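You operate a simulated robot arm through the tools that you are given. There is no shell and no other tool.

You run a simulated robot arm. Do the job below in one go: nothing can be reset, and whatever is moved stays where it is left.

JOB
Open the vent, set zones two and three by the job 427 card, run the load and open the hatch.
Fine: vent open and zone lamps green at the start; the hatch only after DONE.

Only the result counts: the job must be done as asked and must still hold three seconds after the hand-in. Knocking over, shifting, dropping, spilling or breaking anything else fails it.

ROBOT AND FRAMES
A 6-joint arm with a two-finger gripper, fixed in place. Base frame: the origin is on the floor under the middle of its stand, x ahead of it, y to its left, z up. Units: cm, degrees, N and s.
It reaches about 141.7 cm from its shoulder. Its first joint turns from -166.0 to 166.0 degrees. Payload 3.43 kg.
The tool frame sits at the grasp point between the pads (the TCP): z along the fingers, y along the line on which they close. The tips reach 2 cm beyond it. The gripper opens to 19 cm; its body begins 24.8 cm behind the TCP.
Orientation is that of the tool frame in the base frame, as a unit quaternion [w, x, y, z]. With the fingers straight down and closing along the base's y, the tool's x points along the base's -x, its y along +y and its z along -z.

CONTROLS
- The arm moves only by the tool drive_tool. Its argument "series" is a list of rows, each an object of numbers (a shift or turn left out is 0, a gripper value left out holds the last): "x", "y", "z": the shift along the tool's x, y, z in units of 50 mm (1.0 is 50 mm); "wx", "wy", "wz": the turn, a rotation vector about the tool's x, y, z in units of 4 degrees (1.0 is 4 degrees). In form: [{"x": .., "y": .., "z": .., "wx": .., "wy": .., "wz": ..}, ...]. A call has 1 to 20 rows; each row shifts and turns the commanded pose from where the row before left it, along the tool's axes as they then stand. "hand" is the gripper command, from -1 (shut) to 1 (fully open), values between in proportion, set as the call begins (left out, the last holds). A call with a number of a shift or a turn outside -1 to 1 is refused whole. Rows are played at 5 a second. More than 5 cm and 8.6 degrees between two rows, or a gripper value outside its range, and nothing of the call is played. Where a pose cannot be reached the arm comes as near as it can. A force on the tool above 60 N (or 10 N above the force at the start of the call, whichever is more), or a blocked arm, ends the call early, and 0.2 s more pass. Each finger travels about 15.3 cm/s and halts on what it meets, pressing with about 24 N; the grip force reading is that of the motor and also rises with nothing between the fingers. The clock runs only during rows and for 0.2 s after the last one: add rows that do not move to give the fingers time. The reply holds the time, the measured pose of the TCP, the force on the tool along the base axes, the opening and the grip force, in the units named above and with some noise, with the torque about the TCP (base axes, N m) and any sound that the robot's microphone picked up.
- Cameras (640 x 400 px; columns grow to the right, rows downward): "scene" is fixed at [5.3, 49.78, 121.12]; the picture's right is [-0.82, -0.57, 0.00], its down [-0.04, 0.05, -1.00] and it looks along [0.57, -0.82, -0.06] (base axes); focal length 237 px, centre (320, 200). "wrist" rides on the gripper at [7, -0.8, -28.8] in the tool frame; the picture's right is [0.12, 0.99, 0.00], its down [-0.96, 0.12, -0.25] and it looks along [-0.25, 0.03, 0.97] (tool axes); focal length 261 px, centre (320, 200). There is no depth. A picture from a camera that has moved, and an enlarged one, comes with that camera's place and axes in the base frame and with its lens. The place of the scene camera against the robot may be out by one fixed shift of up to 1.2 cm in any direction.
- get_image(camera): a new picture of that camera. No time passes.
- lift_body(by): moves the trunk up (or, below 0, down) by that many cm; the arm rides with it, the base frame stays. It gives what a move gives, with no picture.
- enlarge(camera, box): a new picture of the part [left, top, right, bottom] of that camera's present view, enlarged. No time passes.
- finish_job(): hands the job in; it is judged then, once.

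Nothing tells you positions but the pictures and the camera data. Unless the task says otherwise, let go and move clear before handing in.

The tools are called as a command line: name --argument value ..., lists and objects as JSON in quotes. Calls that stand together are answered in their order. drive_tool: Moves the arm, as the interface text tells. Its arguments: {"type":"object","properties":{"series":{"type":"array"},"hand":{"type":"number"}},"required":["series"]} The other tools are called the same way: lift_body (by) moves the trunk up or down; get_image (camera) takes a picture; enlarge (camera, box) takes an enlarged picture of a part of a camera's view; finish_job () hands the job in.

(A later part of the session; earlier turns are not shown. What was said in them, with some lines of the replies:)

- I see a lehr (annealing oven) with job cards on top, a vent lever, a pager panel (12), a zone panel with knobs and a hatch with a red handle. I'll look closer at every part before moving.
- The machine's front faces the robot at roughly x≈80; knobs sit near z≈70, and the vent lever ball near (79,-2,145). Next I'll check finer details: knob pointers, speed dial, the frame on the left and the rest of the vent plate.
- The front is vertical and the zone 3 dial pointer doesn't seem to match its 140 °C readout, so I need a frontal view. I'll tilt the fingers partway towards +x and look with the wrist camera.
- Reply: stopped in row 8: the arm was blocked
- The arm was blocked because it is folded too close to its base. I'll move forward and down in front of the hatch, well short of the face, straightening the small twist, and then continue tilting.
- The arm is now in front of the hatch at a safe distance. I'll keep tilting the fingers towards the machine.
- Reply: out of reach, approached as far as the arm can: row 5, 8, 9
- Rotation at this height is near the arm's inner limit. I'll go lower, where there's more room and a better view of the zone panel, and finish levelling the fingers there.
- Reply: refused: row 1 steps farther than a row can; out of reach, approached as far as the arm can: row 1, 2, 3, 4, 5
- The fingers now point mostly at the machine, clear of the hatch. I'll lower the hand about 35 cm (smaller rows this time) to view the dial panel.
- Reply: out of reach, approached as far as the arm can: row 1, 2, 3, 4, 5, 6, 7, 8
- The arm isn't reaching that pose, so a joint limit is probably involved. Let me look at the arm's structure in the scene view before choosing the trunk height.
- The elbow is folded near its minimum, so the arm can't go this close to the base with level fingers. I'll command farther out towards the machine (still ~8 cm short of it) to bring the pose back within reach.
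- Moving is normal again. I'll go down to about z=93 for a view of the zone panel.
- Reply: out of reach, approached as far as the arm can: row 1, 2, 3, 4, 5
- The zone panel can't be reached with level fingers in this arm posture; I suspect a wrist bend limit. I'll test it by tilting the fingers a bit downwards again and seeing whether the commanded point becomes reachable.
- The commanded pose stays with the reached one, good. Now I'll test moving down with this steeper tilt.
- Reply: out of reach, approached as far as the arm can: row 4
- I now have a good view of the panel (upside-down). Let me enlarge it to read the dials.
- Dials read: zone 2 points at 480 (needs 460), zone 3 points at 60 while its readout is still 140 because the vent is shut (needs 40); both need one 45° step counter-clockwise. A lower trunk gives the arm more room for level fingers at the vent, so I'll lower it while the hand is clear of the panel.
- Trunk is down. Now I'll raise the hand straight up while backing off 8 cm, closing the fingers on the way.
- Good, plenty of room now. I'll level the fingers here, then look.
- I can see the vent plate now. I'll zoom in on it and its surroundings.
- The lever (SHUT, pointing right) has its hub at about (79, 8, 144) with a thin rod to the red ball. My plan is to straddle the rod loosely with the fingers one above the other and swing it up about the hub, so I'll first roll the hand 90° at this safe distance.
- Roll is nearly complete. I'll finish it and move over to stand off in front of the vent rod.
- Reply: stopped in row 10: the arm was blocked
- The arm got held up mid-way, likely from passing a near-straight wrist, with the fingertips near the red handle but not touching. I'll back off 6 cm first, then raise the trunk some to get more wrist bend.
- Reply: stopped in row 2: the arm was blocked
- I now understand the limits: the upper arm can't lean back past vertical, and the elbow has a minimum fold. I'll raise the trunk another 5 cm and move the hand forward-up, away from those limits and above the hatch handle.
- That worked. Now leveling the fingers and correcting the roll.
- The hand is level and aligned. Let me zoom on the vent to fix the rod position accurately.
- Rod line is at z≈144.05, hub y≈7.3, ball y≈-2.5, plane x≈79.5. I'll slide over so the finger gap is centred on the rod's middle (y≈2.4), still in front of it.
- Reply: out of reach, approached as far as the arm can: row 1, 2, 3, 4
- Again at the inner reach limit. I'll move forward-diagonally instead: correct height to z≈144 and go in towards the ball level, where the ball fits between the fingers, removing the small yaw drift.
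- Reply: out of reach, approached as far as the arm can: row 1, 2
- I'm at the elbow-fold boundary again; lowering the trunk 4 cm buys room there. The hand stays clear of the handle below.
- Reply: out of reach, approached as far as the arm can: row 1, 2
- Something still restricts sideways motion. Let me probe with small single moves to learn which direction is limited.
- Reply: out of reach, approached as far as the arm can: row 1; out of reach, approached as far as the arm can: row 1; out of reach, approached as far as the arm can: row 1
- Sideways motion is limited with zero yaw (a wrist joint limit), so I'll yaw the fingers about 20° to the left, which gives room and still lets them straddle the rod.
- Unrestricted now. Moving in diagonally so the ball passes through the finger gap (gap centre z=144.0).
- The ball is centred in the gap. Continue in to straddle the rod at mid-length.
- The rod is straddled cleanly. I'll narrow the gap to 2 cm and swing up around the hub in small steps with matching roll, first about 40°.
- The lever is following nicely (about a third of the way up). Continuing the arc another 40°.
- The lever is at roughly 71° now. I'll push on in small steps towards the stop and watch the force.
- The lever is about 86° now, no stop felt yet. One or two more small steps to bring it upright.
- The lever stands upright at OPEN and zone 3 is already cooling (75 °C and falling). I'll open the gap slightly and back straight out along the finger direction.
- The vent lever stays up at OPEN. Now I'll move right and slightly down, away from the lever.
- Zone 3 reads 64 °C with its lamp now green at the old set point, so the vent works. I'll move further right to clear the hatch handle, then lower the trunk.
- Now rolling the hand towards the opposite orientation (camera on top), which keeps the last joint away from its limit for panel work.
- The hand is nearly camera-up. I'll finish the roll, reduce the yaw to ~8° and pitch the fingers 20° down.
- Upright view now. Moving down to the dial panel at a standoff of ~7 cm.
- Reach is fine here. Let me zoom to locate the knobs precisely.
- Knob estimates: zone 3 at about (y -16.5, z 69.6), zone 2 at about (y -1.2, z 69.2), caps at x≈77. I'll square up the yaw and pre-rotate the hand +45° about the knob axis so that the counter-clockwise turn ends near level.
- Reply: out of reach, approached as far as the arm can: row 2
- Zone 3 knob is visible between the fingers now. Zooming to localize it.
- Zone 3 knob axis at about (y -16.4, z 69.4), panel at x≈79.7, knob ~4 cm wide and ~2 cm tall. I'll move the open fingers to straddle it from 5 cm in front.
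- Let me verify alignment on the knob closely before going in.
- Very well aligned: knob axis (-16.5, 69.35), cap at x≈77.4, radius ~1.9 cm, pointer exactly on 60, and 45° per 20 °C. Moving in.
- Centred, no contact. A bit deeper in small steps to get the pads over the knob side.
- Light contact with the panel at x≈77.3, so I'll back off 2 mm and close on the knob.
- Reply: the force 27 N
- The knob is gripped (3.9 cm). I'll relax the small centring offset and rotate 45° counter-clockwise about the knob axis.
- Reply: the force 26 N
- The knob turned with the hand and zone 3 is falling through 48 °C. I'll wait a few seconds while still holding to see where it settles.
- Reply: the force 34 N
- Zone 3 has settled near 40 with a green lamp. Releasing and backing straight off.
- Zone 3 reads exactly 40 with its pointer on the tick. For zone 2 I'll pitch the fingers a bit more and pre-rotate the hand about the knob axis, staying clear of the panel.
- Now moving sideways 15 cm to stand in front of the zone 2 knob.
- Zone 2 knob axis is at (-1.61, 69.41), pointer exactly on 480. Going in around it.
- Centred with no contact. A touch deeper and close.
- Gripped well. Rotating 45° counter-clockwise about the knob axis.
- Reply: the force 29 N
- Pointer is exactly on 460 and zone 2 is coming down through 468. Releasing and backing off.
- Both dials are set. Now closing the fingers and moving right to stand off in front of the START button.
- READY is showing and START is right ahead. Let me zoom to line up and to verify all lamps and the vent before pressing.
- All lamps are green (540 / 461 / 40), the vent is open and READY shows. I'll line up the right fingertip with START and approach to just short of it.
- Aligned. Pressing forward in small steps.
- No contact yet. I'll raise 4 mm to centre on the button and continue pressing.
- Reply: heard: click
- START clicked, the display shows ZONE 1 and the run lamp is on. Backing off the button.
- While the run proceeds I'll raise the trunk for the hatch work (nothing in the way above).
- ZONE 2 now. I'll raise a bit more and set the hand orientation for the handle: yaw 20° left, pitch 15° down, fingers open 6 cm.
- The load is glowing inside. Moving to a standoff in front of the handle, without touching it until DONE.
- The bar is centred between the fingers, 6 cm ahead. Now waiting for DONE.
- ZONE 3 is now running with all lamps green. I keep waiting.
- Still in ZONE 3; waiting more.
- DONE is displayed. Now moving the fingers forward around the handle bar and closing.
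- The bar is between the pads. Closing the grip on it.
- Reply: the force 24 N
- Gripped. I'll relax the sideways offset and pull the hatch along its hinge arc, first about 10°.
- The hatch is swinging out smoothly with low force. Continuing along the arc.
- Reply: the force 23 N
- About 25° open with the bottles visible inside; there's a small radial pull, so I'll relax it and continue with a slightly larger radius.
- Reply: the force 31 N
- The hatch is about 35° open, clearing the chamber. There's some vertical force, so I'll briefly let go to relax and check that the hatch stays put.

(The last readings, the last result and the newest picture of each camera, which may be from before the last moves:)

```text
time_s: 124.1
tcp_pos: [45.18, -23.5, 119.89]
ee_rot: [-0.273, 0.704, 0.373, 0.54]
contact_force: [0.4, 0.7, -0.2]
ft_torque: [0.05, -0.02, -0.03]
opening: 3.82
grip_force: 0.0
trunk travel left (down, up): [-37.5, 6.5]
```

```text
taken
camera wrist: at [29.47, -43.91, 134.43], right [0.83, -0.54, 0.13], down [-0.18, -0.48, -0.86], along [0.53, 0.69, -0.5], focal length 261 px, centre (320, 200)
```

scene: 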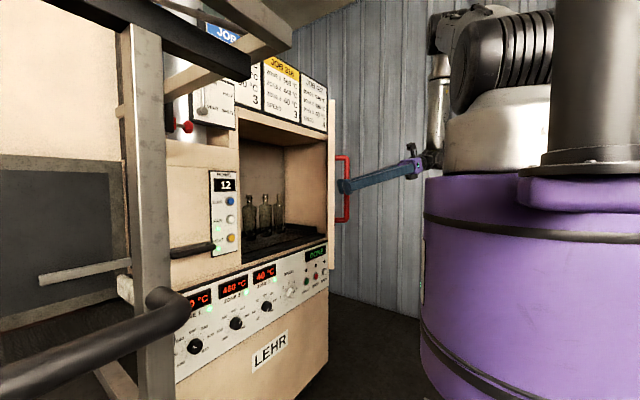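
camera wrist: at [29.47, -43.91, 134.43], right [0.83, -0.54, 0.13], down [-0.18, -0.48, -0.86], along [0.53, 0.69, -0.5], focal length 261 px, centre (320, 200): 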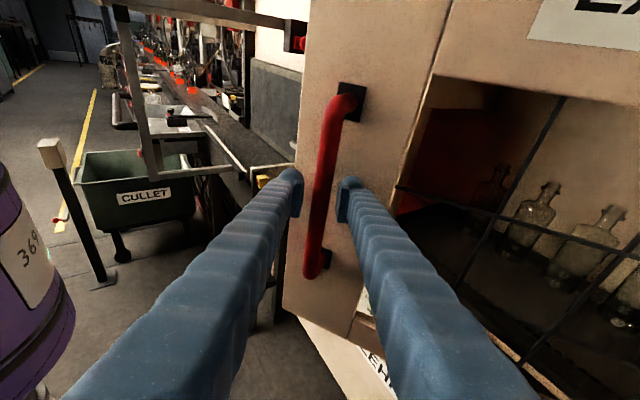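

The hatch stays where it is. I'll re-grip and keep pulling along the arc with constant hand direction, letting the bar pivot between the pads.

drive_tool --hand -1 --series '[{}, {}, {"x": -0.127, "y": -0.111, "z": -0.464}, {"x": -0.127, "y": -0.111, "z": -0.464}, {"x": -0.127, "y": -0.072, "z": -0.461}, {"x": -0.127, "y": -0.072, "z": -0.461}]'

get_image --camera "wrist"

get_image --camera "scene"

```text
time_s: 125.5
tcp_pos: [38.1, -30.29, 119.94]
ee_rot: [-0.272, 0.704, 0.372, 0.54]
contact_force: [-13.2, 10.7, 2.1]
ft_torque: [1.42, 0.92, -0.34]
opening: 1.58
grip_force: 44.6
trunk travel left (down, up): [-37.5, 6.5]
```

```text
taken
camera wrist: at [22.42, -50.71, 134.37], right [0.83, -0.54, 0.13], down [-0.18, -0.48, -0.86], along [0.53, 0.69, -0.5], focal length 261 px, centre (320, 200)
```

wrist: 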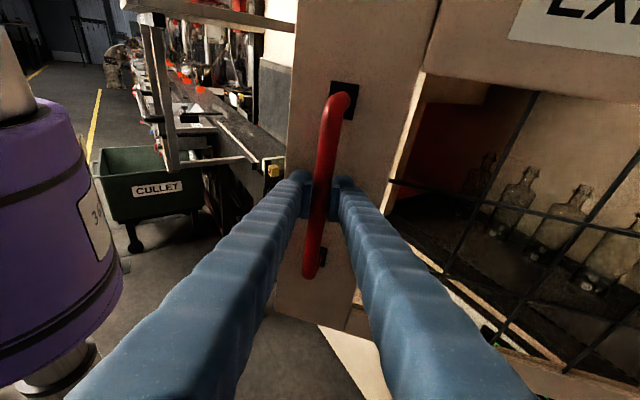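

```text
taken
```

scene: 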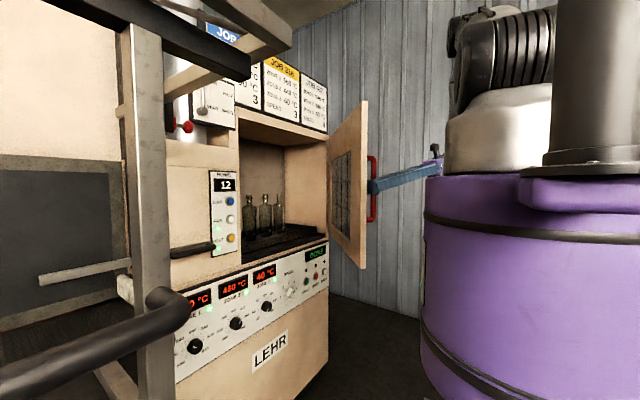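

Roughly 47° open and moving freely. Continuing the pull.

drive_tool --series '[{"x": -0.131, "y": -0.06, "z": -0.475}, {"x": -0.133, "y": -0.05, "z": -0.48}, {"x": -0.129, "y": 0.0, "z": -0.462}, {"x": -0.129, "y": 0.0, "z": -0.462}]'

get_image --camera "wrist"

get_image --camera "scene"

```text
time_s: 126.5
tcp_pos: [32.14, -38.37, 119.9]
ee_rot: [-0.272, 0.705, 0.373, 0.539]
contact_force: [-16.3, 8.5, -26.8]
ft_torque: [0.93, 1.16, -0.28]
opening: 1.58
grip_force: 45.2
trunk travel left (down, up): [-37.5, 6.5]
```

```text
taken
camera wrist: at [16.44, -58.67, 134.49], right [0.83, -0.54, 0.13], down [-0.18, -0.48, -0.86], along [0.53, 0.69, -0.5], focal length 261 px, centre (320, 200)
```

wrist: 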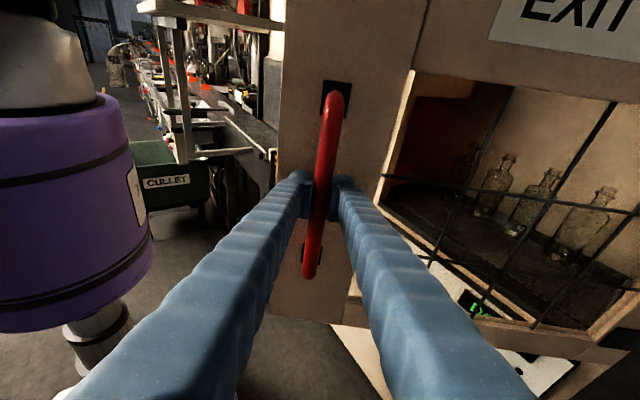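

```text
taken
```

scene: 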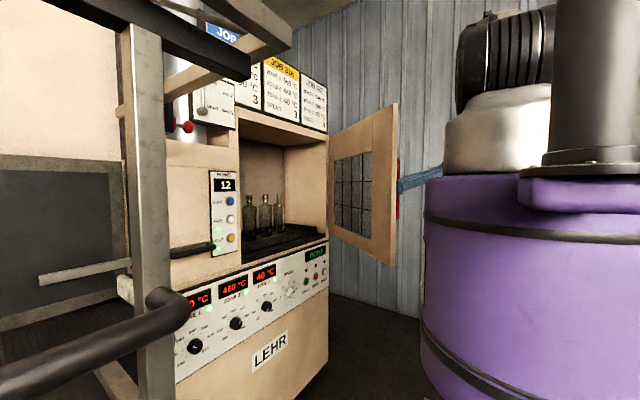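

About 55° open. I'll relax the grip once, then continue to about 70°.

drive_tool --hand -0.6 --series '[{}, {}]'

drive_tool --hand -1 --series '[{}, {}, {"x": -0.141, "y": 0.059, "z": -0.501}, {"x": -0.141, "y": 0.059, "z": -0.501}, {"x": -0.128, "y": 0.097, "z": -0.452}, {"x": -0.128, "y": 0.097, "z": -0.452}]'

get_image --camera "wrist"

get_image --camera "scene"

```text
time_s: 127.1
tcp_pos: [32.32, -38.27, 120.24]
ee_rot: [-0.272, 0.704, 0.372, 0.54]
contact_force: [0.4, 0.9, -0.4]
ft_torque: [0.02, -0.02, -0.02]
opening: 3.79
grip_force: 0.1
trunk travel left (down, up): [-37.5, 6.5]
```

```text
time_s: 128.5
tcp_pos: [27.7, -47.16, 120.08]
ee_rot: [-0.272, 0.704, 0.373, 0.54]
contact_force: [1.8, -2.6, 22.4]
ft_torque: [1.33, 1.1, -0.19]
opening: 1.58
grip_force: 45.1
trunk travel left (down, up): [-37.5, 6.5]
```

```text
taken
camera wrist: at [11.94, -67.49, 134.53], right [0.83, -0.54, 0.13], down [-0.18, -0.48, -0.86], along [0.53, 0.69, -0.5], focal length 261 px, centre (320, 200)
```

wrist: 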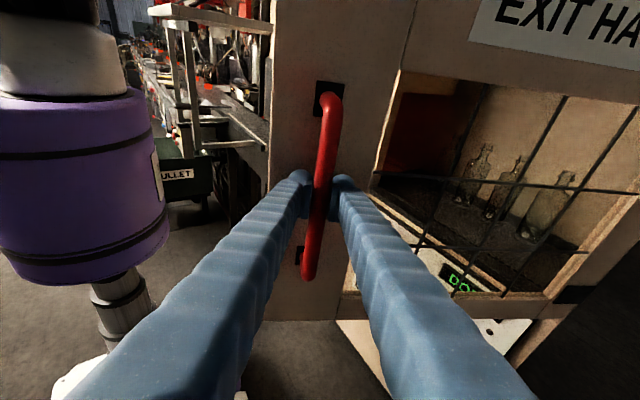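

```text
taken
```

scene: 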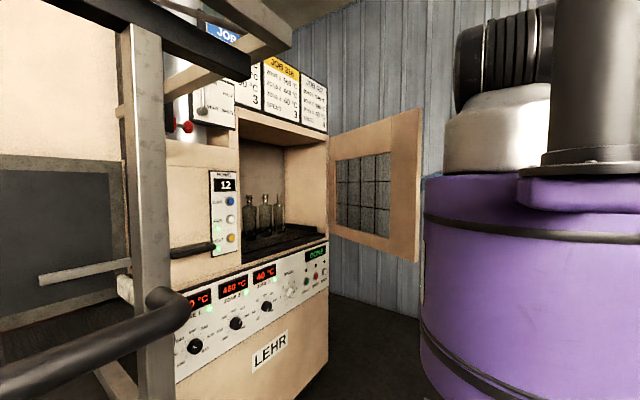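

About 64° open. Two more steps of the arc.

drive_tool --series '[{"x": -0.127, "y": 0.141, "z": -0.446}, {"x": -0.127, "y": 0.141, "z": -0.446}, {"x": -0.124, "y": 0.18, "z": -0.431}, {"x": -0.124, "y": 0.18, "z": -0.431}]'

get_image --camera "wrist"

get_image --camera "scene"

```text
time_s: 129.5
tcp_pos: [24.84, -56.52, 120.07]
ee_rot: [-0.271, 0.704, 0.371, 0.541]
contact_force: [-18.2, 1.9, 3.3]
ft_torque: [1.21, 1.09, -0.29]
opening: 1.55
grip_force: 45.0
trunk travel left (down, up): [-37.5, 6.5]
```

```text
taken
camera wrist: at [9.1, -76.95, 134.48], right [0.83, -0.54, 0.13], down [-0.18, -0.48, -0.86], along [0.53, 0.69, -0.5], focal length 261 px, centre (320, 200)
```

wrist: 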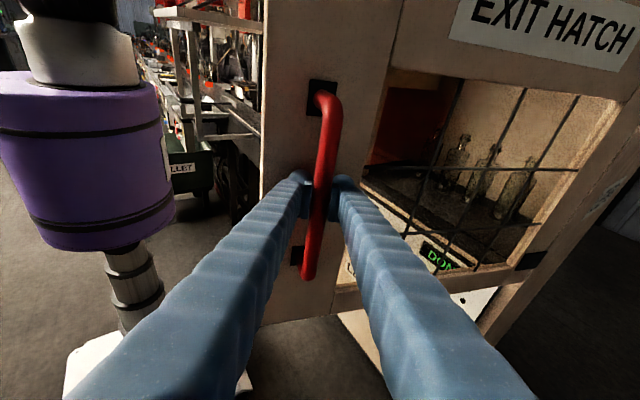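

```text
taken
```

scene: 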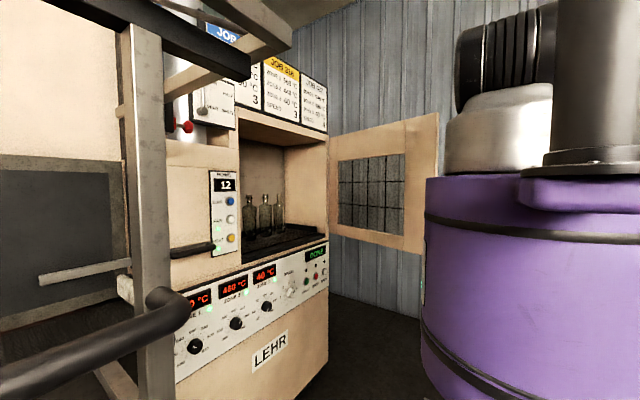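

About 75° open. One last bit to ~80° and then release.

drive_tool --series '[{"x": -0.121, "y": 0.251, "z": -0.418}, {"x": -0.121, "y": 0.251, "z": -0.418}]'

drive_tool --hand -0.4 --series '[{}, {}, {}]'

get_image --camera "wrist"

get_image --camera "scene"

```text
time_s: 130.1
tcp_pos: [24.48, -58.41, 119.58]
ee_rot: [-0.27, 0.704, 0.371, 0.541]
contact_force: [-37.7, 4.8, 31.8]
ft_torque: [0.95, 1.73, -0.2]
opening: 1.61
grip_force: 44.6
out of reach, approached as far as the arm can: row 1, 2
trunk travel left (down, up): [-37.5, 6.5]
```

```text
time_s: 130.9
tcp_pos: [25.16, -58.58, 119.37]
ee_rot: [-0.269, 0.707, 0.371, 0.539]
contact_force: [0.3, -0.9, 0.7]
ft_torque: [-0.03, -0.02, -0.05]
opening: 5.69
grip_force: 0.1
trunk travel left (down, up): [-37.5, 6.5]
```

```text
taken
camera wrist: at [9.3, -78.73, 133.88], right [0.83, -0.55, 0.14], down [-0.18, -0.49, -0.85], along [0.53, 0.68, -0.5], focal length 261 px, centre (320, 200)
```

wrist: 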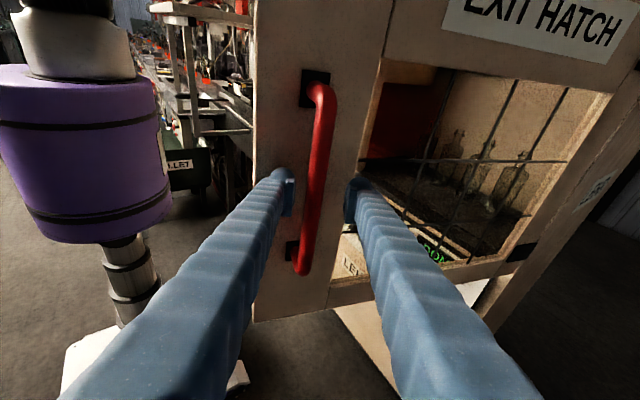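

```text
taken
```

scene: 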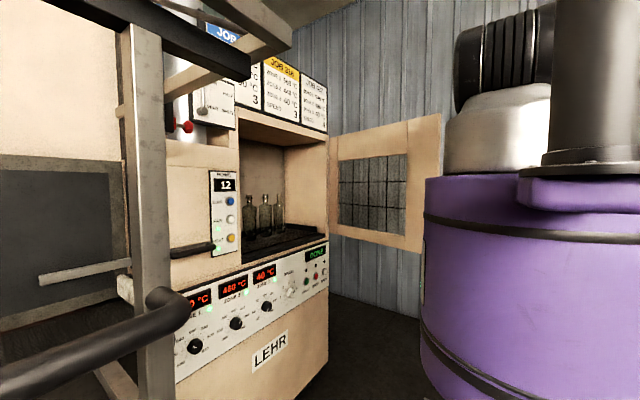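

The hatch is ~77° open and stays put; the arm hit a wrist limit there. I'll turn the hand a little about the bar (gap narrowed) so I can pull it a bit further.

drive_tool --hand -0.66 --series '[{}, {"wx": -0.904, "wy": -0.017, "wz": 0.252}, {"wx": -0.904, "wy": -0.017, "wz": 0.252}, {"wx": -0.904, "wy": -0.017, "wz": 0.252}, {"wx": -0.904, "wy": -0.017, "wz": 0.252}]'

get_image --camera "wrist"

```text
time_s: 132.1
tcp_pos: [25.19, -58.46, 119.49]
ee_rot: [-0.198, 0.747, 0.277, 0.571]
contact_force: [0.0, -0.4, 1.0]
ft_torque: [0.01, 0.03, -0.04]
opening: 3.22
grip_force: 0.0
trunk travel left (down, up): [-37.5, 6.5]
```

```text
taken
camera wrist: at [4.62, -74.04, 133.89], right [0.66, -0.74, 0.13], down [-0.3, -0.42, -0.86], along [0.69, 0.53, -0.5], focal length 261 px, centre (320, 200)
```

wrist: 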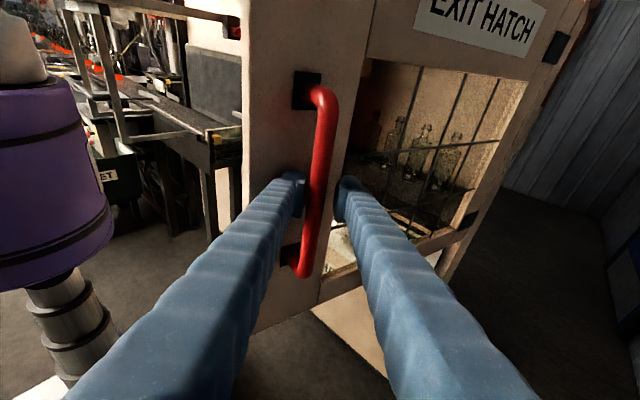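

Clear of the door face and bar centred. Closing and pulling a further few degrees.

drive_tool --hand -1 --series '[{}, {}, {"x": -0.1, "y": 0.337, "z": -0.331}, {"x": -0.1, "y": 0.337, "z": -0.331}]'

get_image --camera "scene"

```text
time_s: 133.1
tcp_pos: [24.29, -63.53, 119.3]
ee_rot: [-0.2, 0.746, 0.277, 0.572]
contact_force: [-23.7, 1.0, -14.4]
ft_torque: [1.79, 0.12, -0.17]
opening: 1.52
grip_force: 45.0
trunk travel left (down, up): [-37.5, 6.5]
```

```text
taken
```

scene: 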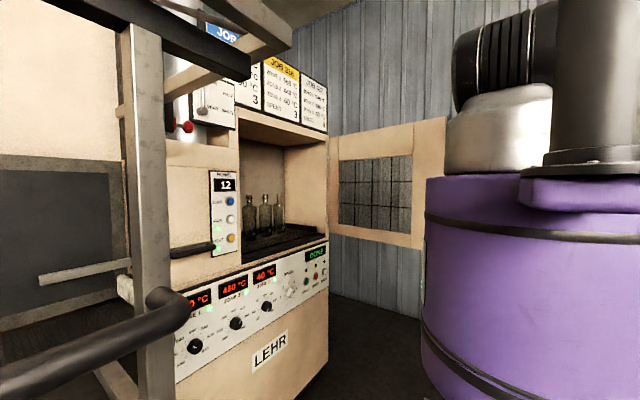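

About 82° open. Releasing with a narrow opening and backing out along the finger direction.

drive_tool --hand -0.66 --series '[{}, {}, {}]'

get_image --camera "wrist"

```text
time_s: 133.9
tcp_pos: [24.66, -63.35, 119.56]
ee_rot: [-0.199, 0.747, 0.277, 0.572]
contact_force: [-0.1, -0.5, -0.5]
ft_torque: [0.0, 0.0, -0.02]
opening: 3.25
grip_force: 0.0
trunk travel left (down, up): [-37.5, 6.5]
```

```text
taken
camera wrist: at [4.08, -79.01, 133.93], right [0.66, -0.74, 0.13], down [-0.3, -0.42, -0.86], along [0.69, 0.53, -0.5], focal length 261 px, centre (320, 200)
```

wrist: 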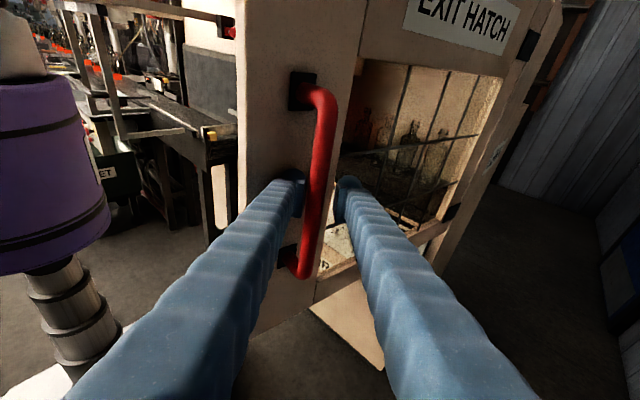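

The bar is free between the fingers. Backing out now.

drive_tool --series '[{"z": -0.4}, {"z": -0.4}, {"z": -0.5}, {"z": -0.5}]'

get_image --camera "wrist"

get_image --camera "scene"

```text
time_s: 134.9
tcp_pos: [18.96, -66.84, 121.39]
ee_rot: [-0.194, 0.75, 0.275, 0.57]
contact_force: [-0.5, -0.8, -0.6]
ft_torque: [0.05, -0.04, 0.01]
opening: 3.21
grip_force: 0.0
out of reach, approached as far as the arm can: row 3, 4
trunk travel left (down, up): [-37.5, 6.5]
```

```text
taken
camera wrist: at [-1.75, -82.06, 136.1], right [0.65, -0.75, 0.14], down [-0.31, -0.42, -0.85], along [0.69, 0.52, -0.5], focal length 261 px, centre (320, 200)
```

wrist: 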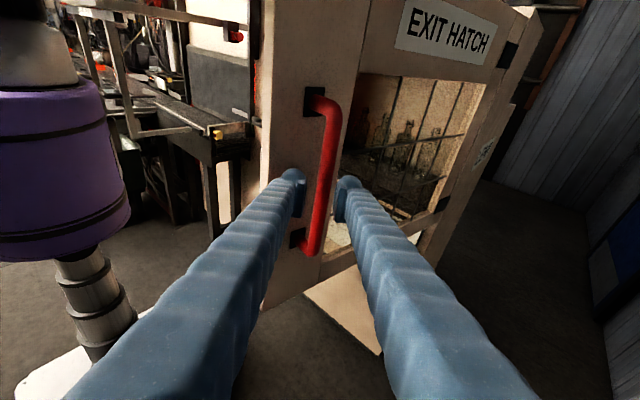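

```text
taken
```

scene: 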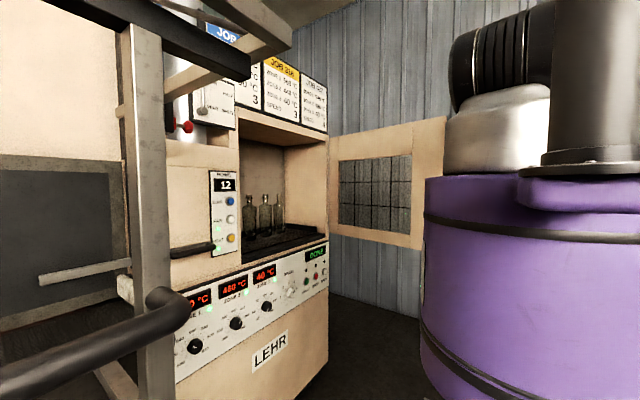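

The hand is off the handle. I'll turn the wrist slightly and back off further for a clear margin.

drive_tool --series '[{"wx": -0.96, "wz": 0.27}, {"wx": -0.96, "wz": 0.27}, {"wx": -0.96, "wz": 0.27}, {"wx": -0.96, "wz": 0.27}, {"z": -0.4}, {"z": -0.4}, {"z": -0.4}]'

get_image --camera "wrist"

```text
time_s: 136.5
tcp_pos: [13.84, -69.07, 123.08]
ee_rot: [-0.12, 0.776, 0.171, 0.595]
contact_force: [-0.3, 0.2, -0.5]
ft_torque: [-0.01, 0.03, -0.04]
opening: 3.23
grip_force: 0.0
trunk travel left (down, up): [-37.5, 6.5]
```

```text
taken
camera wrist: at [-10.21, -78.43, 137.32], right [0.43, -0.89, 0.13], down [-0.4, -0.32, -0.86], along [0.81, 0.32, -0.49], focal length 261 px, centre (320, 200)
```

wrist: 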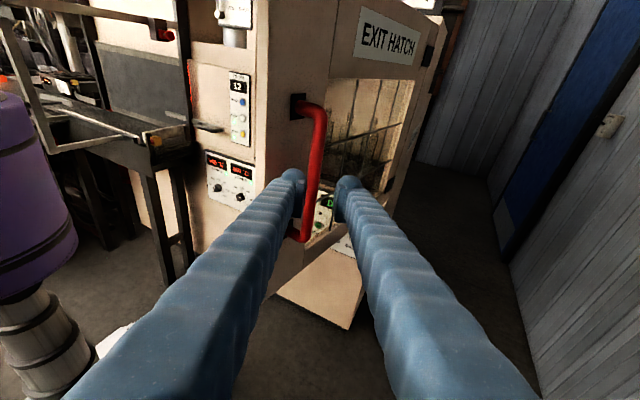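

The hand is well clear. Final check of the hatch, the panel and the vent lever.

enlarge --camera "scene" --box '[180, 230, 340, 330]'

enlarge --camera "scene" --box '[160, 60, 320, 160]'

drive_tool --series '[{}, {}, {}, {}, {}, {}, {}, {}, {}, {}, {}, {}, {}, {}, {}]'

get_image --camera "scene"

```text
4.00 times, centred on (260, 280) of scene
camera zoom: at [5.3, 49.78, 121.12], right [-0.82, -0.57, 0.0], down [-0.04, 0.05, -1.0], along [0.57, -0.82, -0.06], focal length 948 px, centre (560, -120)
```

zoom: 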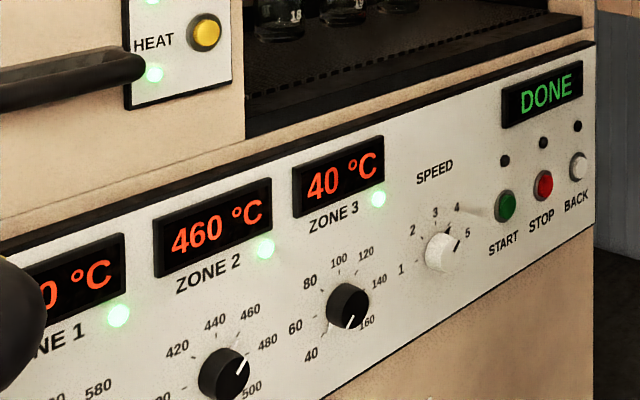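

```text
4.00 times, centred on (240, 110) of scene
camera zoom: at [5.3, 49.78, 121.12], right [-0.82, -0.57, 0.0], down [-0.04, 0.05, -1.0], along [0.57, -0.82, -0.06], focal length 948 px, centre (640, 560)
```

zoom: 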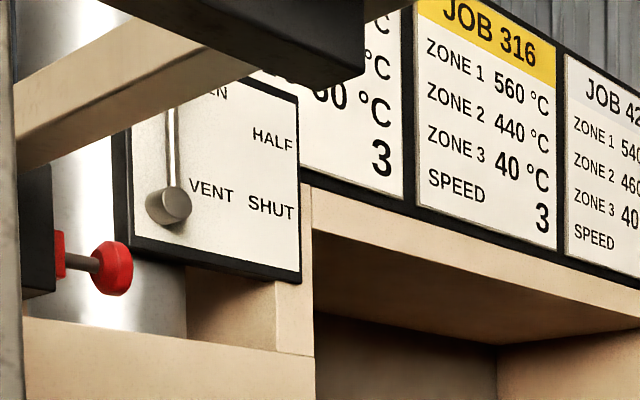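

```text
time_s: 139.7
tcp_pos: [13.91, -69.08, 122.89]
ee_rot: [-0.119, 0.776, 0.17, 0.595]
contact_force: [0.0, -0.2, 0.0]
ft_torque: [0.01, -0.02, 0.04]
opening: 3.24
grip_force: 0.2
trunk travel left (down, up): [-37.5, 6.5]
```

```text
taken
```

scene: 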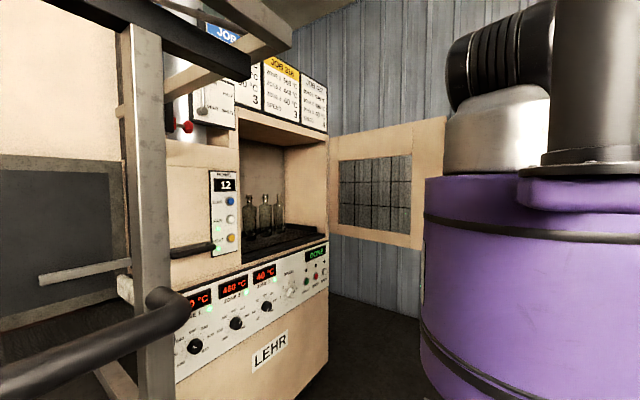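

The vent is open, zones two and three read 460 and 40 with green lamps, and the panel shows DONE. The hatch stands wide open and steady, the bottles are undisturbed and the hand is clear, so I'm handing the job in.

finish_job

```text
The job is handed in.
```

The job is done and handed in. I opened the vent, set zones two and three from the job 427 card, ran the load to DONE, and only then opened the hatch.

- **Vent:** the lever stands upright at OPEN, and zone 3 cooled once it was open.
- **Zones:** zone 2 reads 460 °C and zone 3 reads 40 °C, both matching the card. Zone 1 was already at 540 °C and speed at 4, so I left them alone.
- **Start:** all three zone lamps were green and the vent was open when I pressed START.
- **Hatch:** it is open about 82° and had not moved in the roughly six seconds between letting go and hand-in. A wrist limit stopped the pull at about 77°. I turned the hand and got it to 82°, then stopped there.

I saw nothing else knocked or shifted, the bottles inside stayed standing, and the arm is clear of the machine.
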